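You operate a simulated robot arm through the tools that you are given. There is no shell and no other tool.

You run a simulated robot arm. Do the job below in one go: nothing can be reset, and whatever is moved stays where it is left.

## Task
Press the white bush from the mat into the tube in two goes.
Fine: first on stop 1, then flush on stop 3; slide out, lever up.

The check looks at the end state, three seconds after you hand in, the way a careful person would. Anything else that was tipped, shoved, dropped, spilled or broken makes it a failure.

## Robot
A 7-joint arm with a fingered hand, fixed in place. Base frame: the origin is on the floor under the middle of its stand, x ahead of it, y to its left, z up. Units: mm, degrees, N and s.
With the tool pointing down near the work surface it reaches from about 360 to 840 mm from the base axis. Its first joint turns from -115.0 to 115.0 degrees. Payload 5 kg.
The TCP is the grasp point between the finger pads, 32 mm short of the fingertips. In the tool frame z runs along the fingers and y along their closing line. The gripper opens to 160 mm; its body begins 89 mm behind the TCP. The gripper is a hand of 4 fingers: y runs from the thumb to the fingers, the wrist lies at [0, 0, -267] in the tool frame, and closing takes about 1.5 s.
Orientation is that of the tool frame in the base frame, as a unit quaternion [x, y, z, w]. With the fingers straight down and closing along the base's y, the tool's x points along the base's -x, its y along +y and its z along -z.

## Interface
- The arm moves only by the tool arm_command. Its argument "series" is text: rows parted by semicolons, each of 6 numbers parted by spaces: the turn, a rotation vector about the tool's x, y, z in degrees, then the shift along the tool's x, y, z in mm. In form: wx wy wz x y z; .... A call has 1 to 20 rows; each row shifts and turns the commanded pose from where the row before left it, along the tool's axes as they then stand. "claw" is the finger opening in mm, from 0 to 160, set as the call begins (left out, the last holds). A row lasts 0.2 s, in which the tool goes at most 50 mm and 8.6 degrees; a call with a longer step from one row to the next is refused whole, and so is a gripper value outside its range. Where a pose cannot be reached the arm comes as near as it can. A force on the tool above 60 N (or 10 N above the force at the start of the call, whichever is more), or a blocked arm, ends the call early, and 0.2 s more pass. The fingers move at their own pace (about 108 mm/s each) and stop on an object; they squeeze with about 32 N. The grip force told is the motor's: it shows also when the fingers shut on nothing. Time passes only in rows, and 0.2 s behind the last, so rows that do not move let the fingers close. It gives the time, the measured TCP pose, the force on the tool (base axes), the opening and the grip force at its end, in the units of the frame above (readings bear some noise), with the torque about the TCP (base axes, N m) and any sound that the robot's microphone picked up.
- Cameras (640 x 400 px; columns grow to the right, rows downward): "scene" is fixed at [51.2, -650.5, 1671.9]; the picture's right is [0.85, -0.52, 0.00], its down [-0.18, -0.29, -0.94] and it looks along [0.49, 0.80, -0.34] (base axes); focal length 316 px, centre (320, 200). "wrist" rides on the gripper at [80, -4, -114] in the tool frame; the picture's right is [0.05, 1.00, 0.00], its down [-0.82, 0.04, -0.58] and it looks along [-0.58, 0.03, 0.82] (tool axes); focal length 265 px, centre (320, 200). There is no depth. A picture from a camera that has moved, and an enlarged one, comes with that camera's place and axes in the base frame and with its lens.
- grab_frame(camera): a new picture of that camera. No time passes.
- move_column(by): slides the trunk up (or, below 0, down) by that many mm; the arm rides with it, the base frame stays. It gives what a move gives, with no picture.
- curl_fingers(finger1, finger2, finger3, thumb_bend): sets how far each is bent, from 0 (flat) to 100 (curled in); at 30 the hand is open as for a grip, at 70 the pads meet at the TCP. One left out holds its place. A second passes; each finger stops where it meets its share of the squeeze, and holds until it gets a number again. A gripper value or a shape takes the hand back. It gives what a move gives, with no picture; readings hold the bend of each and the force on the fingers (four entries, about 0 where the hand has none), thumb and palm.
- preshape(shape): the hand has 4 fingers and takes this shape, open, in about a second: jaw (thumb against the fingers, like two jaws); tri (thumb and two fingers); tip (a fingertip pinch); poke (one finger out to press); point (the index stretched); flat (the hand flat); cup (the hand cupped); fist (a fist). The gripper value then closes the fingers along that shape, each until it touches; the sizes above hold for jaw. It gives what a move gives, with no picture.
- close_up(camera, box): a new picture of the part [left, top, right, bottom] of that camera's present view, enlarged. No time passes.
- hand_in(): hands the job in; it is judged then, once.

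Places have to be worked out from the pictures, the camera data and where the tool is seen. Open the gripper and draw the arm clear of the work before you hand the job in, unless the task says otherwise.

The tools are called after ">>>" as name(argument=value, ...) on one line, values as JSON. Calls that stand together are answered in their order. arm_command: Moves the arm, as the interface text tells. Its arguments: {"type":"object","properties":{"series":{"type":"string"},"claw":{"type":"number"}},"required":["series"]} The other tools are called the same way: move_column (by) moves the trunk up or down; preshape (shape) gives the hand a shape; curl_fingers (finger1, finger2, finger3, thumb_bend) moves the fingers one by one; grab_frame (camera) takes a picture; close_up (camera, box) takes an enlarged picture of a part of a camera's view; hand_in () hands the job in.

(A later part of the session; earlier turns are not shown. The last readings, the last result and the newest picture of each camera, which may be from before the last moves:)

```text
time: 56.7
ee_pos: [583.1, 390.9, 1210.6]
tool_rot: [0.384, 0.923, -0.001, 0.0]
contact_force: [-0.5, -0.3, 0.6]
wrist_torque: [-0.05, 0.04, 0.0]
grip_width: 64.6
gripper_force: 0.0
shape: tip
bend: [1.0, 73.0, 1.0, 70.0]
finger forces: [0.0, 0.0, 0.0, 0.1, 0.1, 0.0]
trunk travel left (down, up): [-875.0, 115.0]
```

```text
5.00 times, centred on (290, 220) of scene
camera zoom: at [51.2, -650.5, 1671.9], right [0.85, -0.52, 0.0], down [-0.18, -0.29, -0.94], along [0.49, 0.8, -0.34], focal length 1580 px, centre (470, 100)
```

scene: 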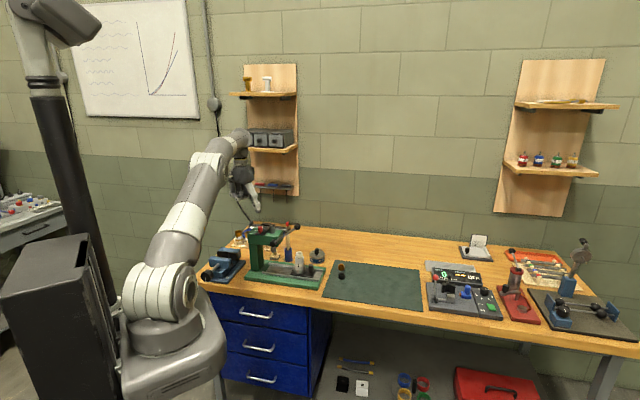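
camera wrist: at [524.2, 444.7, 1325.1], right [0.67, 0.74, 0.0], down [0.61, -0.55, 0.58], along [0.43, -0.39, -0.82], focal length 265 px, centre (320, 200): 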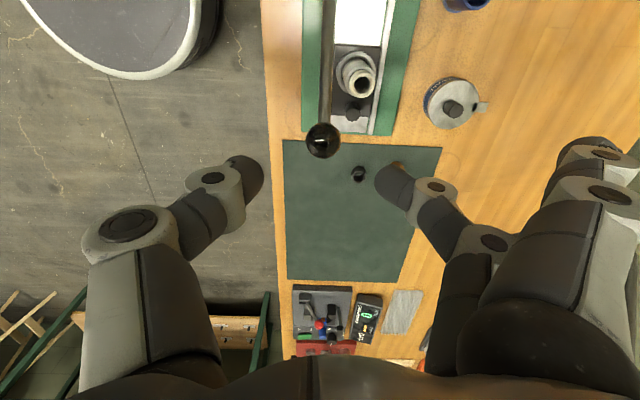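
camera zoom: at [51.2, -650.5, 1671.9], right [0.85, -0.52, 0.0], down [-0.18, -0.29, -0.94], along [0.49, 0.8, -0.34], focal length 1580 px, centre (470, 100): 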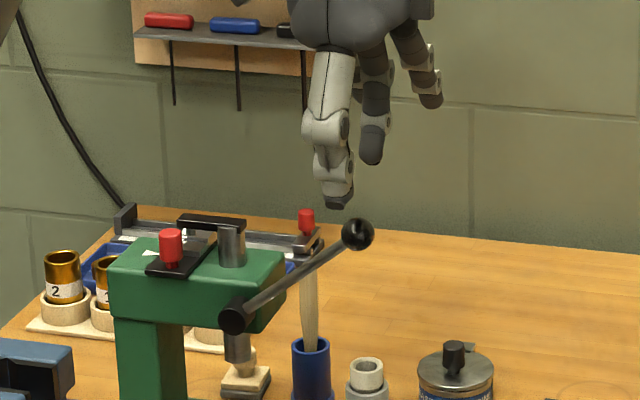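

The ball is nearly on the tool axis, 78 mm below the TCP. I correct by 2 mm, descend so the ball is at the fingertips, and close gently.

>>> arm_command(series="0 0 0 0.9 2.4 0;0 0 0 0 0 20;0 0 0 0 0 20;0 0 0 0 0 17;0 0 0 0 0 0;0 0 0 0 0 0")

>>> close_up(camera="wrist", box=[220, 110, 420, 235])

>>> close_up(camera="scene", box=[260, 190, 324, 240])

```text
time: 58.1
ee_pos: [583.5, 395.2, 1152.2]
tool_rot: [0.384, 0.923, 0.0, 0.0]
contact_force: [-0.8, -0.4, 0.7]
wrist_torque: [0.0, -0.02, -0.01]
grip_width: 64.7
gripper_force: 0.1
shape: tip
bend: [1.0, 73.0, 1.0, 70.0]
finger forces: [0.1, 0.1, 0.0, 0.1, 0.0, 0.1]
trunk travel left (down, up): [-875.0, 115.0]
```

```text
3.20 times, centred on (320, 172) of wrist
camera zoom: at [524.7, 448.3, 1266.5], right [0.67, 0.74, 0.0], down [0.61, -0.55, 0.58], along [0.43, -0.39, -0.82], focal length 849 px, centre (320, 288)
```

zoom: 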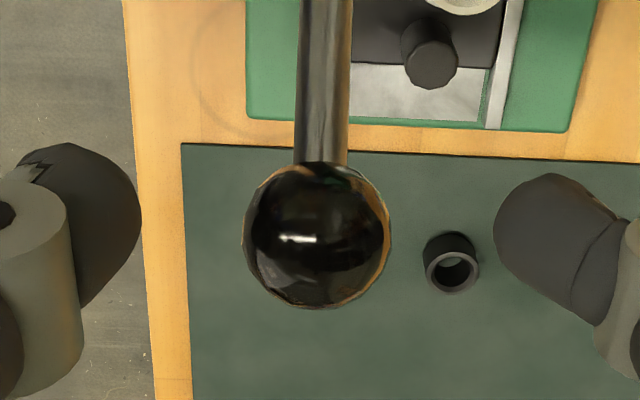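

```text
8.00 times, centred on (292, 215) of scene
camera zoom: at [51.2, -650.5, 1671.9], right [0.85, -0.52, 0.0], down [-0.18, -0.29, -0.94], along [0.49, 0.8, -0.34], focal length 2528 px, centre (544, 80)
```

zoom: 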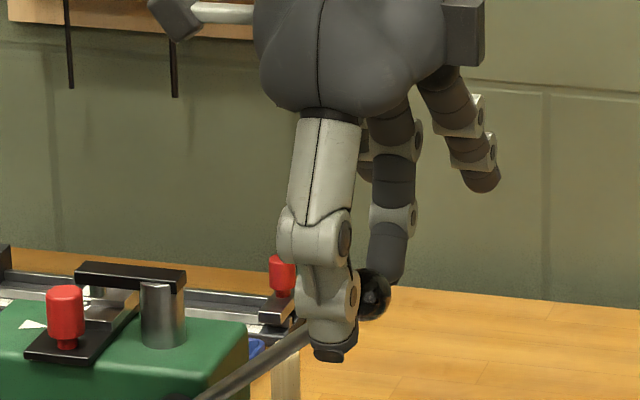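

The ball is centred between thumb and finger, so I close on it.

>>> arm_command(series="0 0 0 0 0 0;0 0 0 0 0 0;0 0 0 0 0 0;0 0 0 0 0 0;0 0 0 0 0 0", claw=10)

>>> close_up(camera="wrist", box=[220, 110, 420, 235])

```text
time: 59.3
ee_pos: [583.2, 393.8, 1152.7]
tool_rot: [0.384, 0.923, -0.001, -0.001]
contact_force: [-2.4, 0.0, -1.5]
wrist_torque: [0.0, 0.05, -0.02]
grip_width: 21.2
gripper_force: 31.7
shape: tip
bend: [27.0, 72.0, 27.0, 70.0]
finger forces: [0.0, 28.3, 0.1, 0.1, 29.7, 0.0]
trunk travel left (down, up): [-875.0, 115.0]
```

```text
3.20 times, centred on (320, 172) of wrist
camera zoom: at [524.4, 448.5, 1266.5], right [0.67, 0.74, 0.0], down [0.61, -0.55, 0.58], along [0.43, -0.39, -0.82], focal length 849 px, centre (320, 288)
```

zoom: 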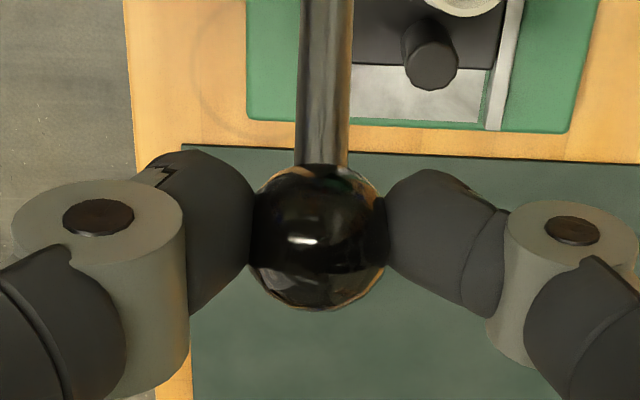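

The ball is held. I swing the lever back up along its arc (pivot about e −29, z 1048, radius 136 mm).

>>> arm_command(series="0 0 0 8 0 -8.8;0 0 0 8.8 0 -8;0 0 0 9.4 0 -7.2;0 0 0 10 0 -6.4;0 0 0 0 0 0")

>>> arm_command(series="0 0 0 10.5 0 -5.5;0 0 0 11 0 -4.5;0 0 0 8 0 -2.6;0 0 0 0 0 0")

>>> close_up(camera="scene", box=[230, 180, 326, 255])

>>> close_up(camera="wrist", box=[220, 110, 420, 235])

```text
time: 60.5
ee_pos: [558.4, 420.9, 1183.5]
tool_rot: [0.385, 0.923, 0.0, 0.0]
contact_force: [-1.1, -3.3, -4.1]
wrist_torque: [-0.31, -0.14, -0.05]
grip_width: 21.1
gripper_force: 31.7
shape: tip
bend: [28.0, 72.0, 28.0, 70.0]
finger forces: [0.0, 27.8, 0.0, 0.0, 31.7, 0.1]
trunk travel left (down, up): [-875.0, 115.0]
```

```text
time: 61.5
ee_pos: [539.1, 440.4, 1195.1]
tool_rot: [0.384, 0.923, 0.0, 0.0]
contact_force: [2.1, -2.4, 4.2]
wrist_torque: [-0.27, -0.23, -0.05]
grip_width: 21.4
gripper_force: 31.9
shape: tip
bend: [28.0, 72.0, 28.0, 70.0]
finger forces: [0.1, 29.3, 0.0, 0.0, 30.3, 0.1]
trunk travel left (down, up): [-875.0, 115.0]
```

```text
5.33 times, centred on (278, 218) of scene
camera zoom: at [51.2, -650.5, 1671.9], right [0.85, -0.52, 0.0], down [-0.18, -0.29, -0.94], along [0.49, 0.8, -0.34], focal length 1685 px, centre (544, 107)
```

zoom: 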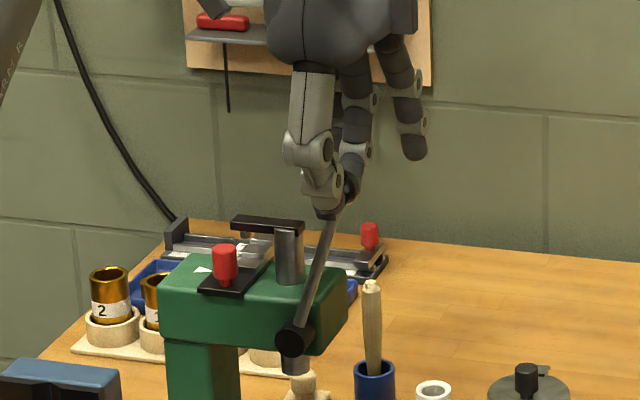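

```text
3.20 times, centred on (320, 172) of wrist
camera zoom: at [478.6, 493.6, 1309.9], right [0.67, 0.74, 0.0], down [0.6, -0.55, 0.58], along [0.43, -0.39, -0.82], focal length 849 px, centre (320, 288)
```

zoom: 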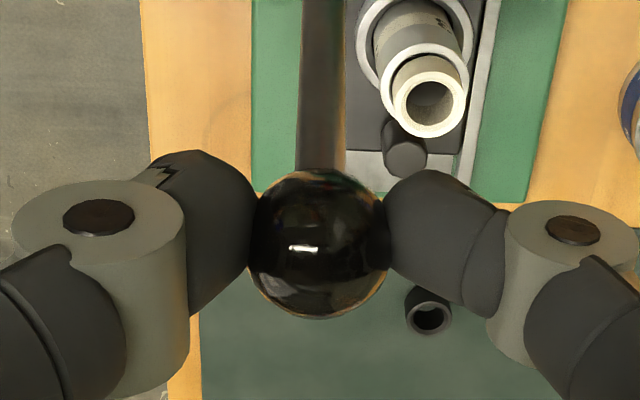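

The lever follows with only a few newtons. I finish the last degrees to its original upright rest, watching the force for its end stop.

>>> arm_command(series="0 0 0 6 0 -1.5;0 0 0 6 0 -1.2;0 0 0 5 0 -0.8;0 0 0 0 0 0")

>>> close_up(camera="scene", box=[250, 200, 306, 242])

```text
time: 62.5
ee_pos: [525.7, 452.5, 1198.5]
tool_rot: [0.384, 0.923, 0.0, 0.0]
contact_force: [2.1, -4.4, 9.5]
wrist_torque: [-0.28, -0.22, -0.11]
grip_width: 22.0
gripper_force: 31.3
shape: tip
bend: [28.0, 72.0, 28.0, 71.0]
finger forces: [0.0, 29.2, 0.0, 0.0, 32.3, 0.0]
trunk travel left (down, up): [-875.0, 115.0]
```

```text
9.52 times, centred on (278, 221) of scene
camera zoom: at [51.2, -650.5, 1671.9], right [0.85, -0.52, 0.0], down [-0.18, -0.29, -0.94], along [0.49, 0.8, -0.34], focal length 3009 px, centre (720, 0)
```

zoom: 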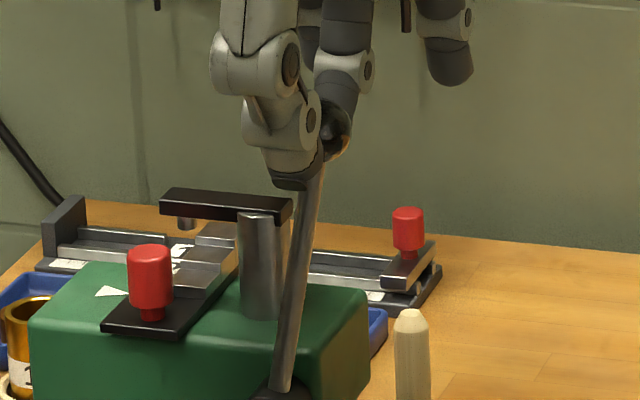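

The ram arm is within about 2 mm of its original height. I push the lever a few degrees more toward upright.

>>> arm_command(series="0 0 0 5 0 -2.5;0 0 0 5 0 -1.5;0 0 0 0 0 0")

>>> close_up(camera="scene", box=[250, 200, 306, 242])

```text
time: 63.3
ee_pos: [521.9, 457.3, 1200.2]
tool_rot: [0.385, 0.923, -0.002, -0.001]
contact_force: [10.7, -16.6, -10.5]
wrist_torque: [-0.45, -0.31, 0.03]
grip_width: 21.1
gripper_force: 32.5
shape: tip
bend: [28.0, 72.0, 28.0, 70.0]
finger forces: [0.0, 25.8, 0.0, 0.1, 29.7, 0.0]
trunk travel left (down, up): [-875.0, 115.0]
```

```text
9.52 times, centred on (278, 221) of scene
camera zoom: at [51.2, -650.5, 1671.9], right [0.85, -0.52, 0.0], down [-0.18, -0.29, -0.94], along [0.49, 0.8, -0.34], focal length 3009 px, centre (720, 0)
```

zoom: 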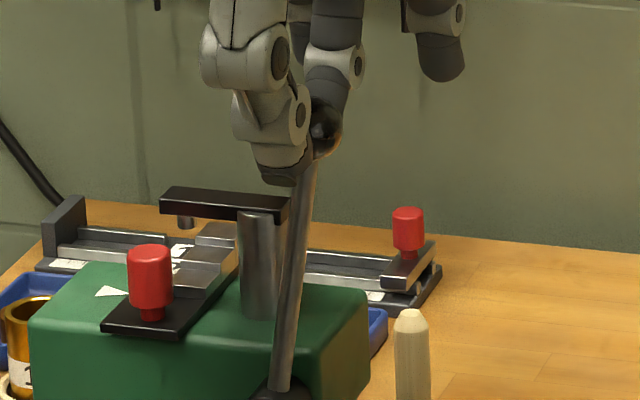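

The lever is at its upper stop (about 19 N resisting) and the arm is back at its original height. I relax, open, and lift off the ball.

>>> arm_command(series="0 0 0 -3.5 0 1;0 0 0 0 0 0")

>>> arm_command(series="0 0 0 0 0 0;0 0 0 0 0 0;0 0 0 0 0 0;0 0 0 0 0 0;0 0 0 0 0 -20;0 0 0 0 0 -40;0 0 0 0 0 0;0 0 0 0 0 0", claw=64)

>>> close_up(camera="scene", box=[230, 180, 326, 255])

>>> grab_frame(camera="wrist")

```text
time: 63.9
ee_pos: [522.5, 457.3, 1201.2]
tool_rot: [0.383, 0.924, 0.0, 0.0]
contact_force: [7.2, -12.4, -10.7]
wrist_torque: [-0.36, -0.25, -0.02]
grip_width: 21.0
gripper_force: 32.2
shape: tip
bend: [28.0, 72.0, 28.0, 70.0]
finger forces: [0.0, 26.8, 0.1, 0.1, 29.7, 0.0]
trunk travel left (down, up): [-875.0, 115.0]
```

```text
time: 65.7
ee_pos: [521.9, 455.1, 1260.9]
tool_rot: [0.383, 0.924, -0.001, -0.001]
contact_force: [0.4, -1.0, -1.2]
wrist_torque: [-0.03, 0.0, 0.0]
grip_width: 63.5
gripper_force: 0.1
shape: tip
bend: [1.0, 73.0, 1.0, 70.0]
finger forces: [0.0, 0.0, 0.0, 0.1, 0.0, 0.0]
trunk travel left (down, up): [-875.0, 115.0]
```

```text
5.33 times, centred on (278, 218) of scene
camera zoom: at [51.2, -650.5, 1671.9], right [0.85, -0.52, 0.0], down [-0.18, -0.29, -0.94], along [0.49, 0.8, -0.34], focal length 1685 px, centre (544, 107)
```

zoom: 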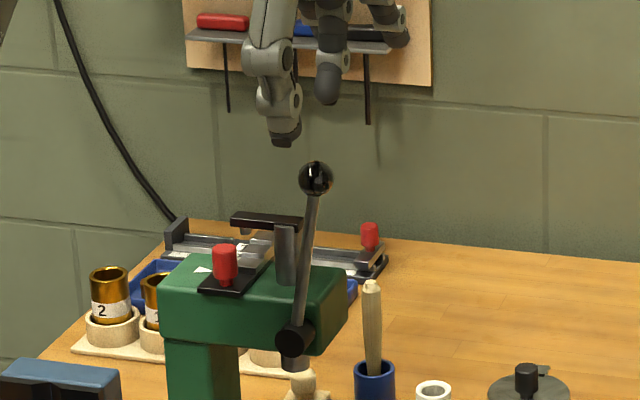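

```text
taken
camera wrist: at [462.1, 508.4, 1375.6], right [0.67, 0.74, 0.0], down [0.61, -0.55, 0.58], along [0.43, -0.39, -0.82], focal length 265 px, centre (320, 200)
```

wrist: 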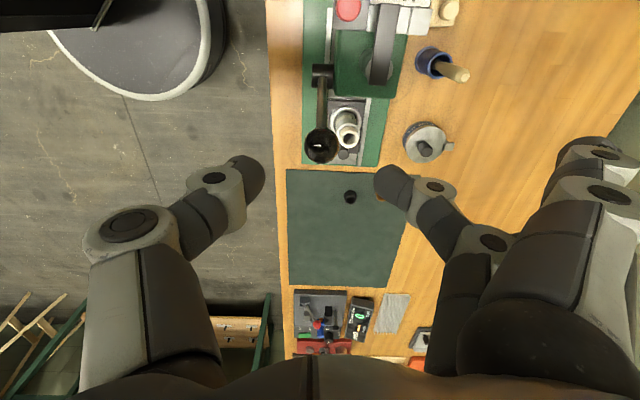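

Lever is up again. For the stop bar I go back to the thumb-stick shape and this time come in from the free side at low height, avoiding the ram arm. First I turn the hand and move to beside the head.

>>> curl_fingers(finger1=100, finger2=100, finger3=100, thumb_bend=30)

>>> arm_command(series="0 0 -8 0 0 0;0 0 -8 0 0 0;0 0 -8 0 0 0;0 0 -8 0 0 0;0 0 -8 0 0 0;0 0 -8 0 0 0;0 0 -8 0 0 0;0 0 -7.7 0 0 0;0 0 0 4.4 37.5 0;0 0 0 4.4 37.5 0;0 0 0 4.4 37.5 0;0 0 0 4.4 37.5 0;0 0 0 4.4 37.5 0;0 0 0 4.4 37.5 0;0 0 0 0 0 40;0 0 0 0 0 40;0 0 0 0 0 0;0 0 0 0 0 0")

>>> grab_frame(camera="wrist")

>>> close_up(camera="scene", box=[225, 190, 297, 245])

```text
time: 66.7
ee_pos: [522.0, 454.6, 1259.5]
tool_rot: [0.384, 0.924, 0.0, 0.0]
contact_force: [0.4, 0.3, 0.6]
wrist_torque: [-0.02, -0.01, 0.04]
grip_width: 78.2
gripper_force: 0.0
shape: fingers
bend: [100.0, 100.0, 100.0, 30.0]
finger forces: [0.0, 0.1, 0.0, 0.0, 0.1, 0.1]
trunk travel left (down, up): [-875.0, 115.0]
```

```text
time: 70.5
ee_pos: [408.9, 652.4, 1181.4]
tool_rot: [-0.162, 0.987, -0.001, -0.001]
contact_force: [-0.9, 0.2, 0.0]
wrist_torque: [0.01, -0.01, 0.04]
grip_width: 78.4
gripper_force: 0.2
shape: fingers
bend: [100.0, 100.0, 100.0, 30.0]
finger forces: [0.0, 0.1, 0.0, 0.1, 0.1, 0.0]
out of reach, approached as far as the arm can: row 14
trunk travel left (down, up): [-875.0, 115.0]
```

```text
taken
camera wrist: at [333.1, 621.3, 1296.4], right [-0.37, 0.93, 0.0], down [0.76, 0.3, 0.58], along [0.54, 0.21, -0.82], focal length 265 px, centre (320, 200)
```

wrist: 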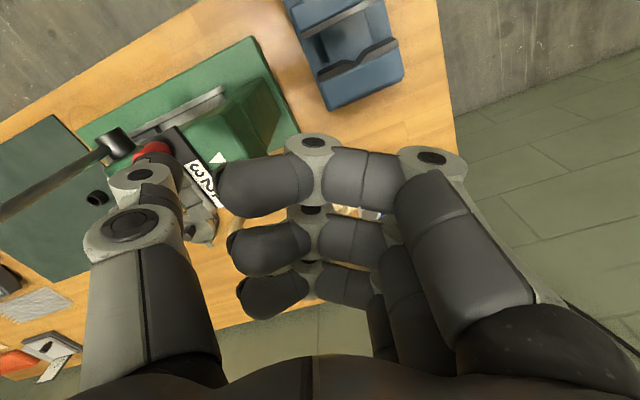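

```text
7.27 times, centred on (261, 218) of scene
camera zoom: at [51.2, -650.5, 1671.9], right [0.85, -0.52, 0.0], down [-0.18, -0.29, -0.94], along [0.49, 0.8, -0.34], focal length 2298 px, centre (749, 73)
```

zoom: 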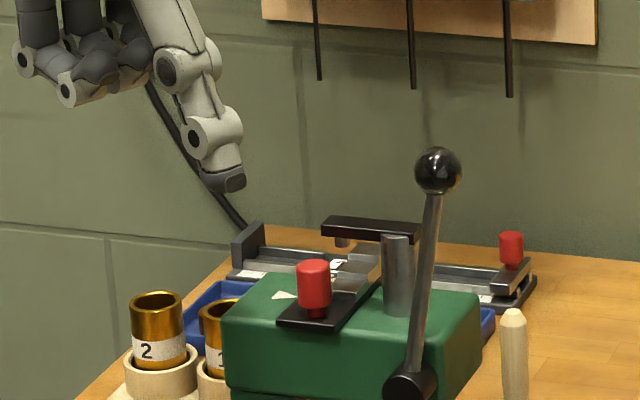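

The reach was limited up high, so the tip is about 19 mm too far forward. I descend first, then shift to the wanted spot beside the bar.

>>> arm_command(series="0 0 0 0 0 25;0 0 0 0 0 24;0 0 0 -9.6 1.6 0;0 0 0 -9.7 1.7 0;0 0 0 0 0 0;0 0 0 0 0 0")

>>> close_up(camera="wrist", box=[90, 70, 270, 205])

>>> close_up(camera="scene", box=[240, 205, 296, 243])

```text
time: 71.9
ee_pos: [427.7, 663.0, 1130.6]
tool_rot: [-0.161, 0.987, -0.001, -0.001]
contact_force: [-0.2, -0.5, -0.4]
wrist_torque: [-0.02, 0.02, 0.02]
grip_width: 78.1
gripper_force: 0.0
shape: fingers
bend: [100.0, 100.0, 100.0, 30.0]
finger forces: [0.1, 0.1, 0.0, 0.1, 0.1, 0.0]
trunk travel left (down, up): [-875.0, 115.0]
```

```text
2.96 times, centred on (180, 138) of wrist
camera zoom: at [351.9, 632.4, 1244.9], right [-0.37, 0.93, 0.0], down [0.76, 0.3, 0.58], along [0.54, 0.21, -0.82], focal length 786 px, centre (735, 385)
```

zoom: 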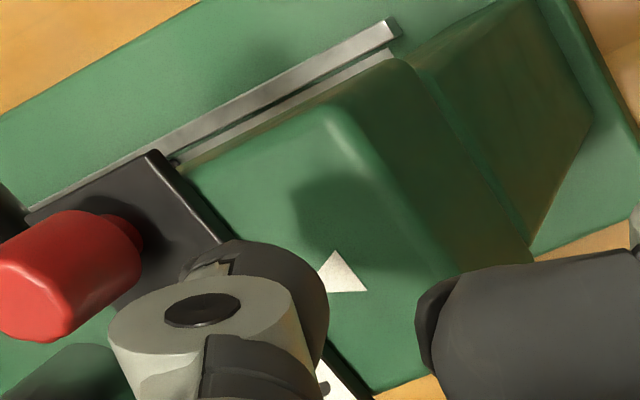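

```text
10.53 times, centred on (268, 224) of scene
camera zoom: at [51.2, -650.5, 1671.9], right [0.85, -0.52, 0.0], down [-0.18, -0.29, -0.94], along [0.49, 0.8, -0.34], focal length 3326 px, centre (867, -53)
```

zoom: 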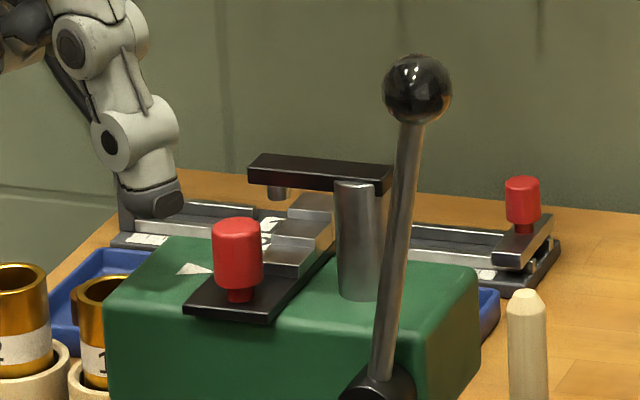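

The thumb tip is now about 48 mm beside and 19 mm behind the knob axis, 30 mm above the head. I lower it 19 mm, then slide it sideways toward the knob's back side.

>>> arm_command(series="0 0 0 0 0 10;0 0 0 0 0 9;0 0 0 -4 -9.5 0;0 0 0 -4 -9.5 0;0 0 0 0 0 0")

>>> close_up(camera="scene", box=[245, 210, 293, 240])

>>> close_up(camera="wrist", box=[90, 70, 270, 205])

```text
time: 73.1
ee_pos: [441.0, 646.2, 1110.3]
tool_rot: [-0.161, 0.987, -0.001, 0.0]
contact_force: [1.1, 0.3, -0.6]
wrist_torque: [0.02, 0.02, -0.02]
grip_width: 78.1
gripper_force: 0.1
shape: fingers
bend: [100.0, 100.0, 100.0, 30.0]
finger forces: [0.1, 0.1, 0.0, 0.1, 0.0, 0.1]
trunk travel left (down, up): [-875.0, 115.0]
```

```text
13.33 times, centred on (269, 225) of scene
camera zoom: at [51.2, -650.5, 1671.9], right [0.85, -0.52, 0.0], down [-0.18, -0.29, -0.94], along [0.49, 0.8, -0.34], focal length 4212 px, centre (1000, -133)
```

zoom: 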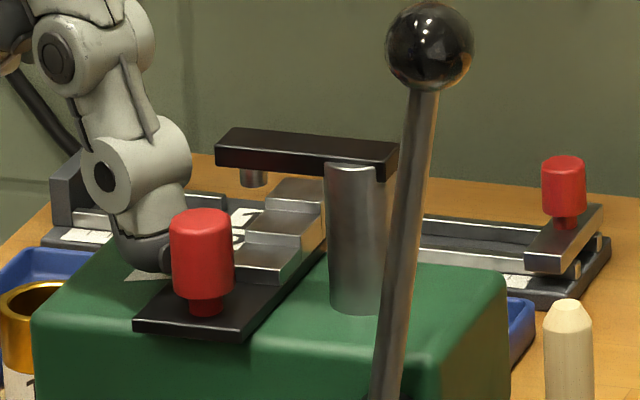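

```text
2.96 times, centred on (180, 138) of wrist
camera zoom: at [366.4, 616.6, 1225.4], right [-0.37, 0.93, 0.0], down [0.76, 0.3, 0.58], along [0.54, 0.21, -0.82], focal length 786 px, centre (735, 385)
```

zoom: 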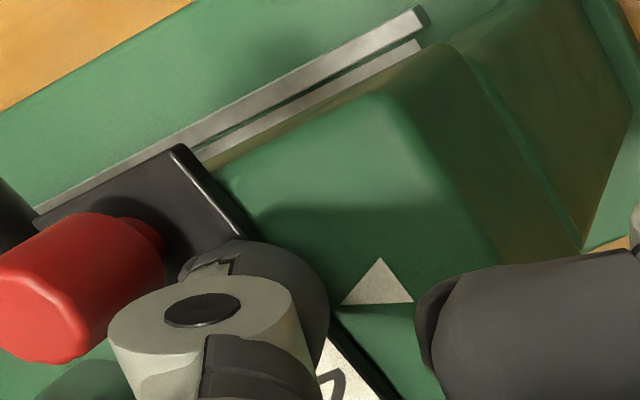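

The thumb tip sits behind and beside the knob without contact. I slide 9 mm further sideways so it is behind the knob.

>>> arm_command(series="0 0 0 -1.7 -4.5 0;0 0 0 -1.7 -4.5 0;0 0 0 0 0 0")

>>> close_up(camera="scene", box=[245, 210, 293, 240])

```text
time: 73.9
ee_pos: [448.2, 639.7, 1110.4]
tool_rot: [-0.162, 0.987, 0.0, 0.0]
contact_force: [0.1, 0.6, 1.3]
wrist_torque: [-0.01, -0.04, -0.04]
grip_width: 77.9
gripper_force: 0.8
shape: fingers
bend: [100.0, 100.0, 100.0, 30.0]
finger forces: [0.0, 0.1, 0.0, 0.0, 1.1, 0.0]
trunk travel left (down, up): [-875.0, 115.0]
```

```text
13.33 times, centred on (269, 225) of scene
camera zoom: at [51.2, -650.5, 1671.9], right [0.85, -0.52, 0.0], down [-0.18, -0.29, -0.94], along [0.49, 0.8, -0.34], focal length 4212 px, centre (1000, -133)
```

zoom: 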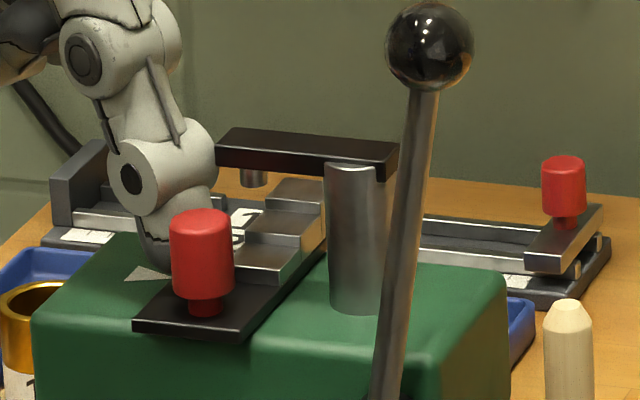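

Light contact with the knob (about 1 N). I now pull forward (toward the bench front) by 10 mm and check the bar and forces.

>>> arm_command(series="0 0 0 4.5 -2.2 0;0 0 0 4.5 -2.2 0;0 0 0 0 0 0")

>>> close_up(camera="scene", box=[245, 210, 293, 240])

>>> close_up(camera="wrist", box=[90, 70, 270, 205])

```text
time: 74.7
ee_pos: [441.3, 631.7, 1111.1]
tool_rot: [-0.161, 0.987, -0.001, 0.0]
contact_force: [-1.3, 2.8, 0.6]
wrist_torque: [0.05, 0.03, -0.01]
grip_width: 76.9
gripper_force: 1.3
shape: fingers
bend: [100.0, 100.0, 100.0, 31.0]
finger forces: [0.0, 0.1, 0.0, 0.0, 3.2, 0.0]
trunk travel left (down, up): [-875.0, 115.0]
```

```text
13.33 times, centred on (269, 225) of scene
camera zoom: at [51.2, -650.5, 1671.9], right [0.85, -0.52, 0.0], down [-0.18, -0.29, -0.94], along [0.49, 0.8, -0.34], focal length 4212 px, centre (1000, -133)
```

zoom: 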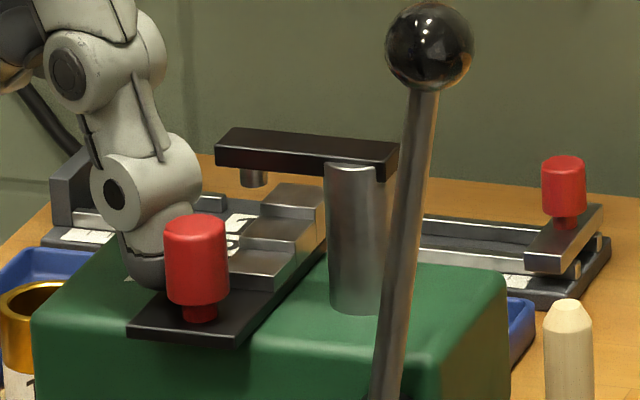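

```text
2.96 times, centred on (180, 138) of wrist
camera zoom: at [365.5, 601.9, 1225.6], right [-0.37, 0.93, 0.0], down [0.76, 0.3, 0.58], along [0.54, 0.21, -0.82], focal length 786 px, centre (735, 385)
```

zoom: 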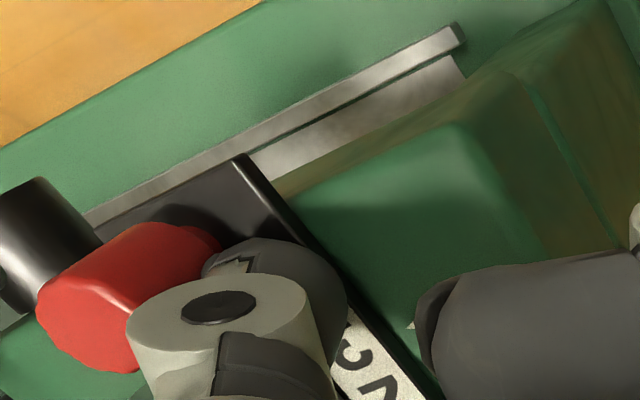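

The bar is following (about 6 mm so far, with only 3 N). I keep pulling another 14 mm.

>>> arm_command(series="0 0 0 4.2 -2.1 0;0 0 0 4.2 -2.1 0;0 0 0 4.2 -2.1 0;0 0 0 0 0 0")

>>> close_up(camera="scene", box=[245, 210, 293, 240])

>>> close_up(camera="wrist", box=[90, 70, 270, 205])

```text
time: 75.7
ee_pos: [430.8, 620.8, 1112.4]
tool_rot: [-0.161, 0.987, -0.001, -0.001]
contact_force: [-0.1, 2.9, 0.7]
wrist_torque: [0.06, 0.01, 0.06]
grip_width: 76.5
gripper_force: 2.5
shape: fingers
bend: [100.0, 100.0, 100.0, 31.0]
finger forces: [0.0, 0.0, 0.1, 0.0, 3.6, 0.0]
trunk travel left (down, up): [-875.0, 115.0]
```

```text
13.33 times, centred on (269, 225) of scene
camera zoom: at [51.2, -650.5, 1671.9], right [0.85, -0.52, 0.0], down [-0.18, -0.29, -0.94], along [0.49, 0.8, -0.34], focal length 4212 px, centre (1000, -133)
```

zoom: 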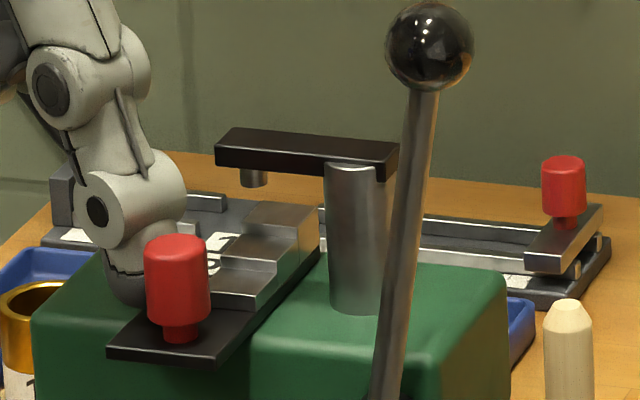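

```text
2.96 times, centred on (180, 138) of wrist
camera zoom: at [356.1, 590.8, 1226.2], right [-0.37, 0.93, 0.0], down [0.76, 0.3, 0.58], along [0.54, 0.21, -0.82], focal length 786 px, centre (735, 385)
```

zoom: 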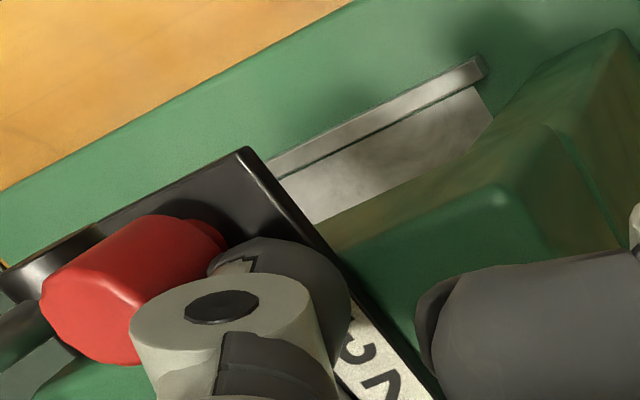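

The bar has moved about 21 mm; two notches are about 37 mm. I pull another 16 mm.

>>> arm_command(series="0 0 0 3.6 -1.8 0;0 0 0 3.6 -1.8 0;0 0 0 3.6 -1.8 0;0 0 0 3.5 -1.7 0;0 0 0 0 0 0")

>>> close_up(camera="scene", box=[245, 210, 293, 240])

>>> grab_frame(camera="wrist")

```text
time: 76.9
ee_pos: [420.0, 610.3, 1111.2]
tool_rot: [-0.162, 0.987, -0.001, -0.001]
contact_force: [-0.8, 3.2, -0.2]
wrist_torque: [0.06, 0.0, 0.08]
grip_width: 76.7
gripper_force: 2.1
shape: fingers
bend: [100.0, 100.0, 100.0, 31.0]
finger forces: [0.0, 0.0, 0.0, 0.0, 3.4, 0.0]
trunk travel left (down, up): [-875.0, 115.0]
```

```text
13.33 times, centred on (269, 225) of scene
camera zoom: at [51.2, -650.5, 1671.9], right [0.85, -0.52, 0.0], down [-0.18, -0.29, -0.94], along [0.49, 0.8, -0.34], focal length 4212 px, centre (1000, -133)
```

zoom: 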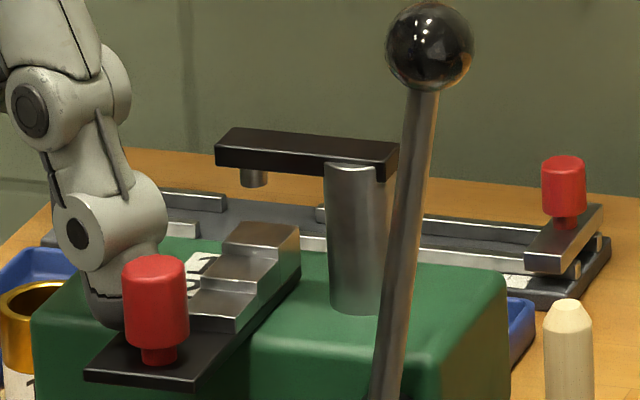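

```text
taken
camera wrist: at [345.4, 579.7, 1225.5], right [-0.37, 0.93, 0.0], down [0.76, 0.3, 0.58], along [0.54, 0.21, -0.82], focal length 265 px, centre (320, 200)
```

wrist: 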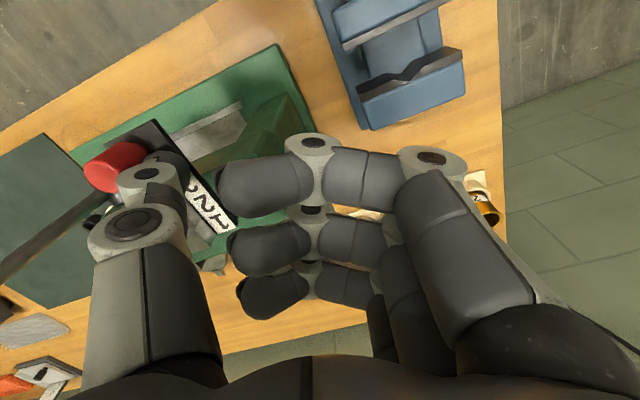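

By the picture the bar has moved about 36–37 mm. I back the thumb off, move aside and up, then check the arrow against the numbers.

>>> arm_command(series="0 0 0 -7.2 3.6 0;0 0 0 4.5 9 0;0 0 0 4.5 9 0;0 0 0 0 0 -30;0 0 0 0 0 -40;0 0 0 0 0 -30;0 0 0 0 0 0")

>>> grab_frame(camera="wrist")

>>> close_up(camera="scene", box=[245, 210, 293, 240])

```text
time: 78.5
ee_pos: [412.6, 631.2, 1212.6]
tool_rot: [-0.162, 0.987, -0.001, 0.001]
contact_force: [0.5, -0.1, 0.0]
wrist_torque: [0.01, 0.01, 0.0]
grip_width: 78.0
gripper_force: 0.0
shape: fingers
bend: [100.0, 100.0, 100.0, 30.0]
finger forces: [0.0, 0.0, 0.0, 0.0, 0.1, 0.1]
trunk travel left (down, up): [-875.0, 115.0]
```

```text
taken
camera wrist: at [338.7, 599.9, 1327.2], right [-0.37, 0.93, 0.0], down [0.76, 0.3, 0.58], along [0.54, 0.21, -0.82], focal length 265 px, centre (320, 200)
```

wrist: 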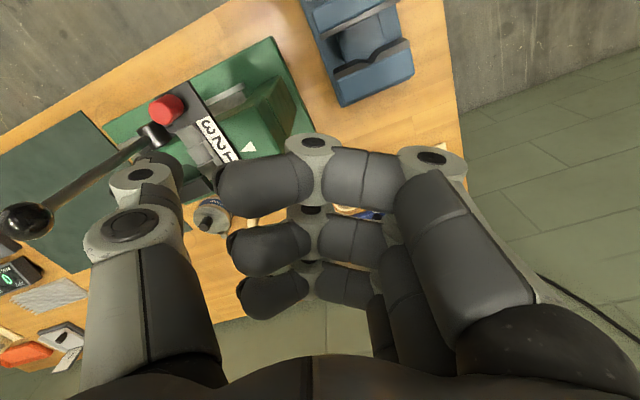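

```text
13.33 times, centred on (269, 225) of scene
camera zoom: at [51.2, -650.5, 1671.9], right [0.85, -0.52, 0.0], down [-0.18, -0.29, -0.94], along [0.49, 0.8, -0.34], focal length 4212 px, centre (1000, -133)
```

zoom: 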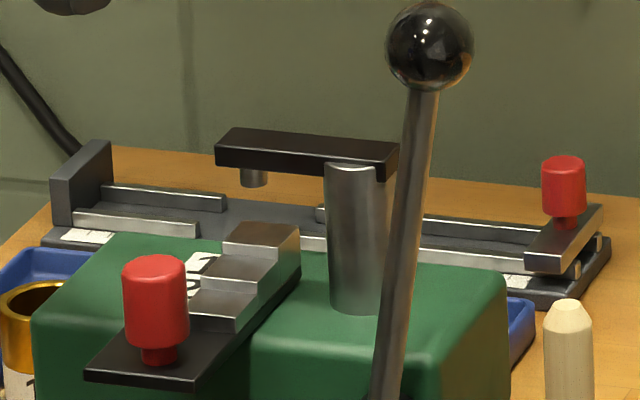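

>>> close_up(camera="wrist", box=[150, 85, 270, 185])

>>> close_up(camera="wrist", box=[190, 110, 262, 165])

```text
4.00 times, centred on (210, 135) of wrist
camera zoom: at [338.7, 599.9, 1327.2], right [-0.37, 0.93, 0.0], down [0.76, 0.3, 0.58], along [0.54, 0.21, -0.82], focal length 1062 px, centre (760, 460)
```

zoom: 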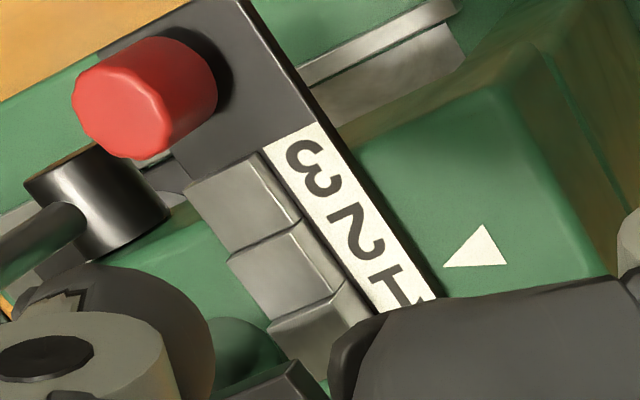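

```text
7.27 times, centred on (226, 138) of wrist
camera zoom: at [338.7, 599.9, 1327.2], right [-0.37, 0.93, 0.0], down [0.76, 0.3, 0.58], along [0.54, 0.21, -0.82], focal length 1930 px, centre (1004, 654)
```

zoom: 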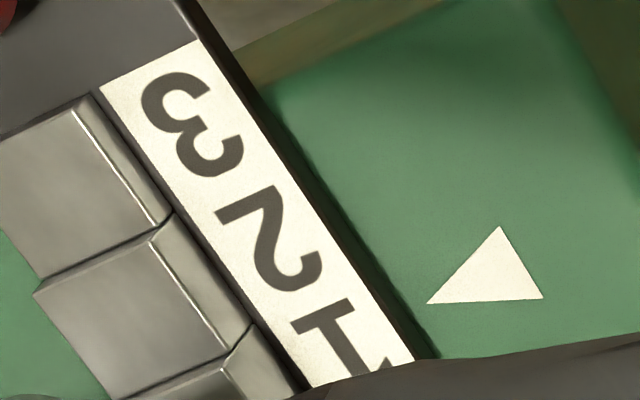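

The arrow now points at "1". Next I push the slide in with the thumb stick: I rise, turn the hand so the thumb leads toward the press, and travel over to the outer end of the slide.

>>> arm_command(series="0 0 0 0 0 -35;0 0 8.55 0 0 0;0 0 8.55 0 0 0;0 0 8.55 0 0 0;0 0 8.55 0 0 0;0 0 8.55 0 0 0;0 0 8.55 0 0 0;0 0 8.55 0 0 0;0 0 8.55 0 0 0;0 0 8.55 0 0 0;0 0 8.55 0 0 0;0 0 8.55 0 0 0;0 0 8.55 0 0 0;0 0 8.55 0 0 0;0 0 8.55 0 0 0;0 0 8.55 0 0 0;0 0 8.55 0 0 0;0 0 8.55 0 0 0;0 0 8.2 0 0 0;0 0 0 0 0 0")

>>> grab_frame(camera="wrist")

```text
time: 82.7
ee_pos: [410.4, 630.0, 1245.6]
tool_rot: [0.924, 0.382, 0.0, 0.0]
contact_force: [0.6, -0.8, 0.2]
wrist_torque: [-0.01, -0.01, -0.02]
grip_width: 77.9
gripper_force: 0.0
shape: fingers
bend: [100.0, 100.0, 100.0, 30.0]
finger forces: [0.0, 0.1, 0.0, 0.0, 0.0, 0.0]
trunk travel left (down, up): [-875.0, 115.0]
```

```text
taken
camera wrist: at [464.9, 689.8, 1360.3], right [0.74, -0.67, 0.0], down [-0.55, -0.6, 0.58], along [-0.39, -0.43, -0.82], focal length 265 px, centre (320, 200)
```

wrist: 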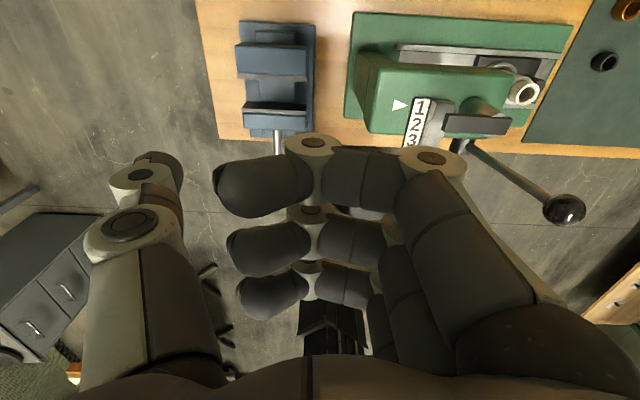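

From here I can double-check the arrow against the number.

>>> close_up(camera="wrist", box=[380, 85, 460, 150])

```text
6.15 times, centred on (420, 118) of wrist
camera zoom: at [464.9, 689.8, 1360.3], right [0.74, -0.67, 0.0], down [-0.55, -0.6, 0.58], along [-0.39, -0.43, -0.82], focal length 1633 px, centre (-295, 708)
```

zoom: 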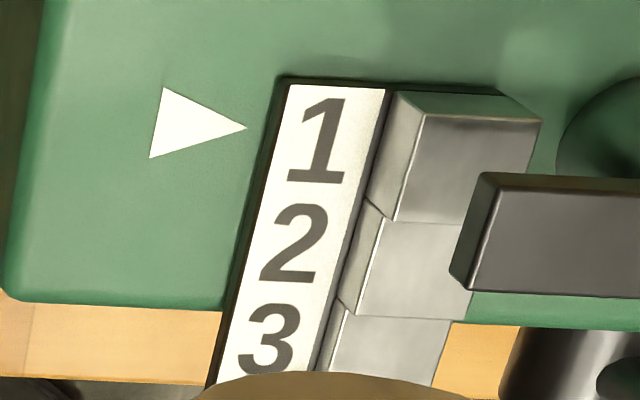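

Confirmed: arrow at 1. I now travel above the press to the outer end of the slide and descend to an intermediate height.

>>> arm_command(series="0 0 0 0.2 42.8 0;0 0 0 0.2 42.8 0;0 0 0 0.2 42.8 0;0 0 0 0.2 42.8 0;0 0 0 0.2 42.8 0;0 0 0 0.2 42.8 0;0 0 0 0.2 42.8 0;0 0 0 0.2 42.8 0;0 0 0 0.2 42.8 0;0 0 0 0 22 40;0 0 0 0 22 40;0 0 0 0 22 40;0 0 0 0 0 40;0 0 0 0 0 0;0 0 0 0 0 0")

>>> grab_frame(camera="wrist")

>>> close_up(camera="scene", box=[250, 200, 360, 290])

```text
time: 85.9
ee_pos: [731.1, 313.2, 1085.8]
tool_rot: [0.924, 0.382, 0.0, 0.0]
contact_force: [-0.2, 0.2, 0.0]
wrist_torque: [-0.02, 0.02, -0.03]
grip_width: 78.2
gripper_force: 0.0
shape: fingers
bend: [100.0, 100.0, 100.0, 30.0]
finger forces: [0.0, 0.1, 0.1, 0.1, 0.1, 0.0]
trunk travel left (down, up): [-875.0, 115.0]
```

```text
taken
camera wrist: at [785.3, 371.5, 1199.8], right [0.74, -0.67, 0.0], down [-0.55, -0.61, 0.58], along [-0.39, -0.43, -0.82], focal length 265 px, centre (320, 200)
```

wrist: 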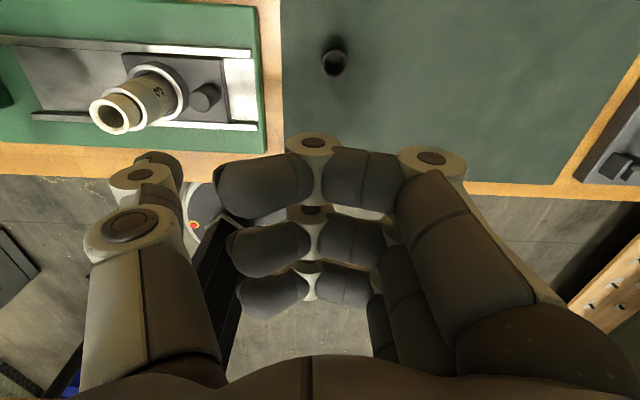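

```text
4.44 times, centred on (305, 245) of scene
camera zoom: at [51.2, -650.5, 1671.9], right [0.85, -0.52, 0.0], down [-0.18, -0.29, -0.94], along [0.49, 0.8, -0.34], focal length 1404 px, centre (387, 0)
```

zoom: 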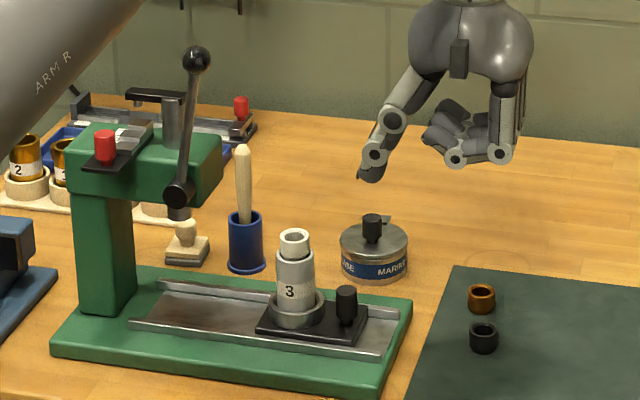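

The hand is at the outer end. I zoom in to fix the slide knob's place relative to the thumb.

>>> close_up(camera="wrist", box=[60, 30, 260, 190])

>>> close_up(camera="scene", box=[300, 230, 364, 278])

```text
2.50 times, centred on (160, 110) of wrist
camera zoom: at [785.3, 371.5, 1199.8], right [0.74, -0.67, 0.0], down [-0.55, -0.61, 0.58], along [-0.39, -0.43, -0.82], focal length 664 px, centre (720, 425)
```

zoom: 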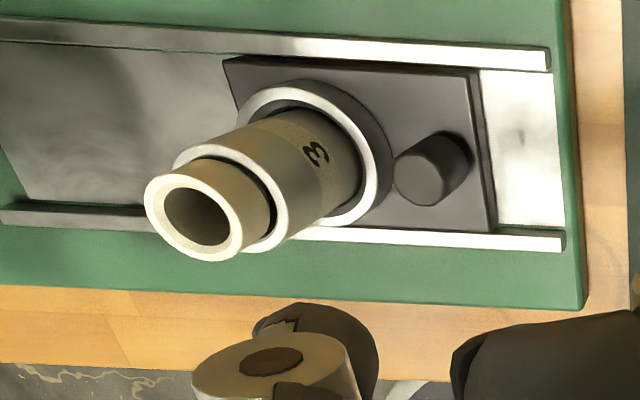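

```text
8.33 times, centred on (332, 254) of scene
camera zoom: at [51.2, -650.5, 1671.9], right [0.85, -0.52, 0.0], down [-0.18, -0.29, -0.94], along [0.49, 0.8, -0.34], focal length 2633 px, centre (220, -250)
```

zoom: 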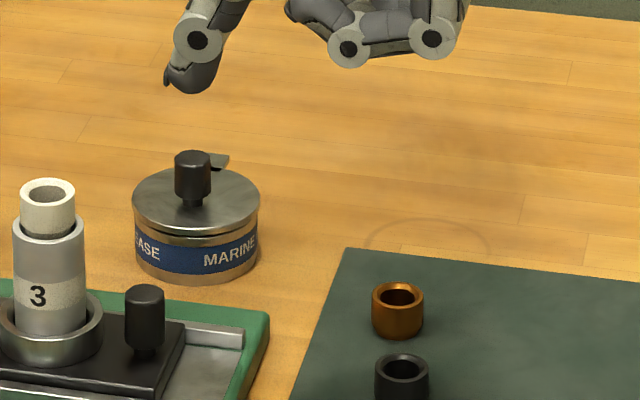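

The slide knob stands at n 741, e −176, top z 928. The thumb tip is about 8 mm outside it, so I descend until the tip is level with the knob.

>>> arm_command(series="0 0 0 1 0 36;0 0 0 0 0 36;0 0 0 0 0 36;0 0 0 0 0 34;0 0 0 0 0 0;0 0 0 0 0 0")

>>> close_up(camera="wrist", box=[40, 60, 240, 220])

>>> close_up(camera="scene", box=[280, 230, 344, 278])

```text
time: 87.3
ee_pos: [734.1, 312.7, 944.1]
tool_rot: [0.924, 0.382, -0.001, 0.001]
contact_force: [-0.7, 1.1, -0.3]
wrist_torque: [0.02, 0.03, 0.05]
grip_width: 78.1
gripper_force: 0.1
shape: fingers
bend: [100.0, 100.0, 100.0, 30.0]
finger forces: [0.0, 0.0, 0.0, 0.0, 0.0, 0.0]
trunk travel left (down, up): [-875.0, 115.0]
```

```text
2.50 times, centred on (140, 140) of wrist
camera zoom: at [788.8, 371.6, 1059.2], right [0.74, -0.67, 0.0], down [-0.55, -0.61, 0.58], along [-0.39, -0.43, -0.82], focal length 664 px, centre (770, 350)
```

zoom: 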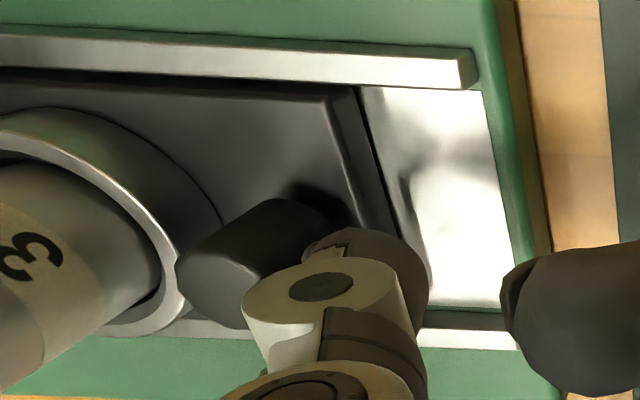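

```text
8.33 times, centred on (312, 254) of scene
camera zoom: at [51.2, -650.5, 1671.9], right [0.85, -0.52, 0.0], down [-0.18, -0.29, -0.94], along [0.49, 0.8, -0.34], focal length 2633 px, centre (387, -250)
```

zoom: 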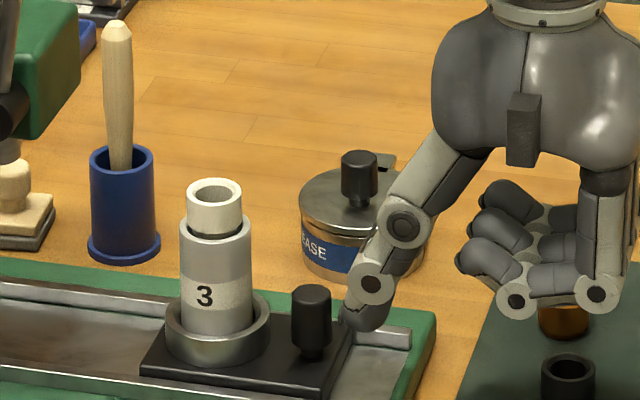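

The thumb tip is beside the knob at the right height. I start pushing the slide in gently.

>>> arm_command(series="0 0 0 0 -4 0;0 0 0 0 -4 0;0 0 0 0 -4 0;0 0 0 0 -4 0;0 0 0 0 -4 0;0 0 0 0 0 0")

>>> close_up(camera="scene", box=[280, 230, 344, 278])

```text
time: 88.7
ee_pos: [720.1, 327.0, 944.0]
tool_rot: [0.924, 0.383, 0.0, 0.0]
contact_force: [1.1, -0.4, 0.0]
wrist_torque: [0.0, -0.03, 0.01]
grip_width: 77.9
gripper_force: 0.3
shape: fingers
bend: [100.0, 100.0, 100.0, 30.0]
finger forces: [0.1, 0.1, 0.0, 0.1, 0.2, 0.0]
trunk travel left (down, up): [-875.0, 115.0]
```

```text
8.33 times, centred on (312, 254) of scene
camera zoom: at [51.2, -650.5, 1671.9], right [0.85, -0.52, 0.0], down [-0.18, -0.29, -0.94], along [0.49, 0.8, -0.34], focal length 2633 px, centre (387, -250)
```

zoom: 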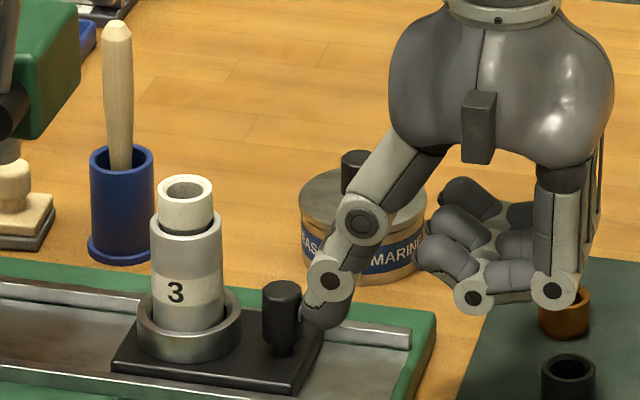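

The slide moves freely (16 mm so far) with the bush standing steady. I push another 60 mm.

>>> arm_command(series="0 0 0 0 -5 0;0 0 0 0 -5 0;0 0 0 0 -5 0;0 0 0 0 -5 0;0 0 0 0 -5 0;0 0 0 0 -5 0;0 0 0 0 -5 0;0 0 0 0 -5 0;0 0 0 0 -5 0;0 0 0 0 -5 0;0 0 0 0 -5 0;0 0 0 0 -5 0;0 0 0 0 0 0")

>>> close_up(camera="scene", box=[260, 220, 332, 274])

>>> grab_frame(camera="wrist")

```text
time: 91.5
ee_pos: [675.0, 368.9, 944.1]
tool_rot: [0.924, 0.383, -0.002, 0.001]
contact_force: [0.0, -0.4, 0.2]
wrist_torque: [0.0, 0.03, 0.02]
grip_width: 77.8
gripper_force: 0.3
shape: fingers
bend: [100.0, 100.0, 100.0, 30.0]
finger forces: [0.0, 0.0, 0.1, 0.0, 0.3, 0.0]
trunk travel left (down, up): [-875.0, 115.0]
```

```text
7.41 times, centred on (296, 247) of scene
camera zoom: at [51.2, -650.5, 1671.9], right [0.85, -0.52, 0.0], down [-0.18, -0.29, -0.94], along [0.49, 0.8, -0.34], focal length 2340 px, centre (498, -148)
```

zoom: 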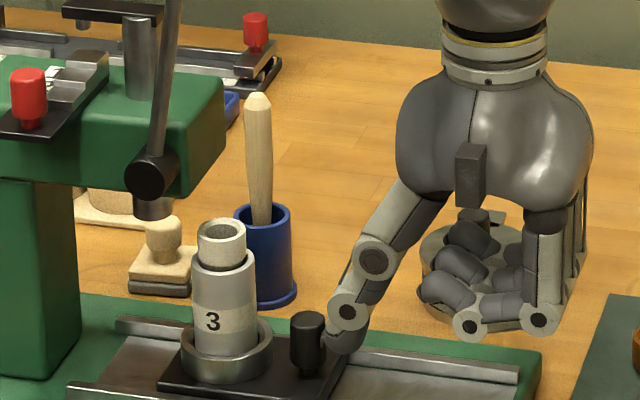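

```text
taken
camera wrist: at [729.1, 428.2, 1058.8], right [0.74, -0.67, 0.0], down [-0.55, -0.61, 0.58], along [-0.39, -0.43, -0.82], focal length 265 px, centre (320, 200)
```

wrist: 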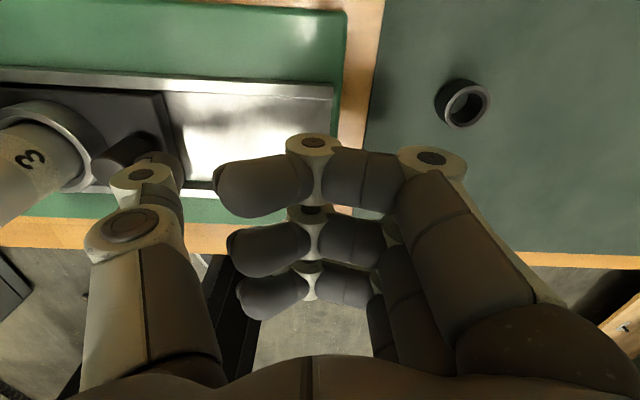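

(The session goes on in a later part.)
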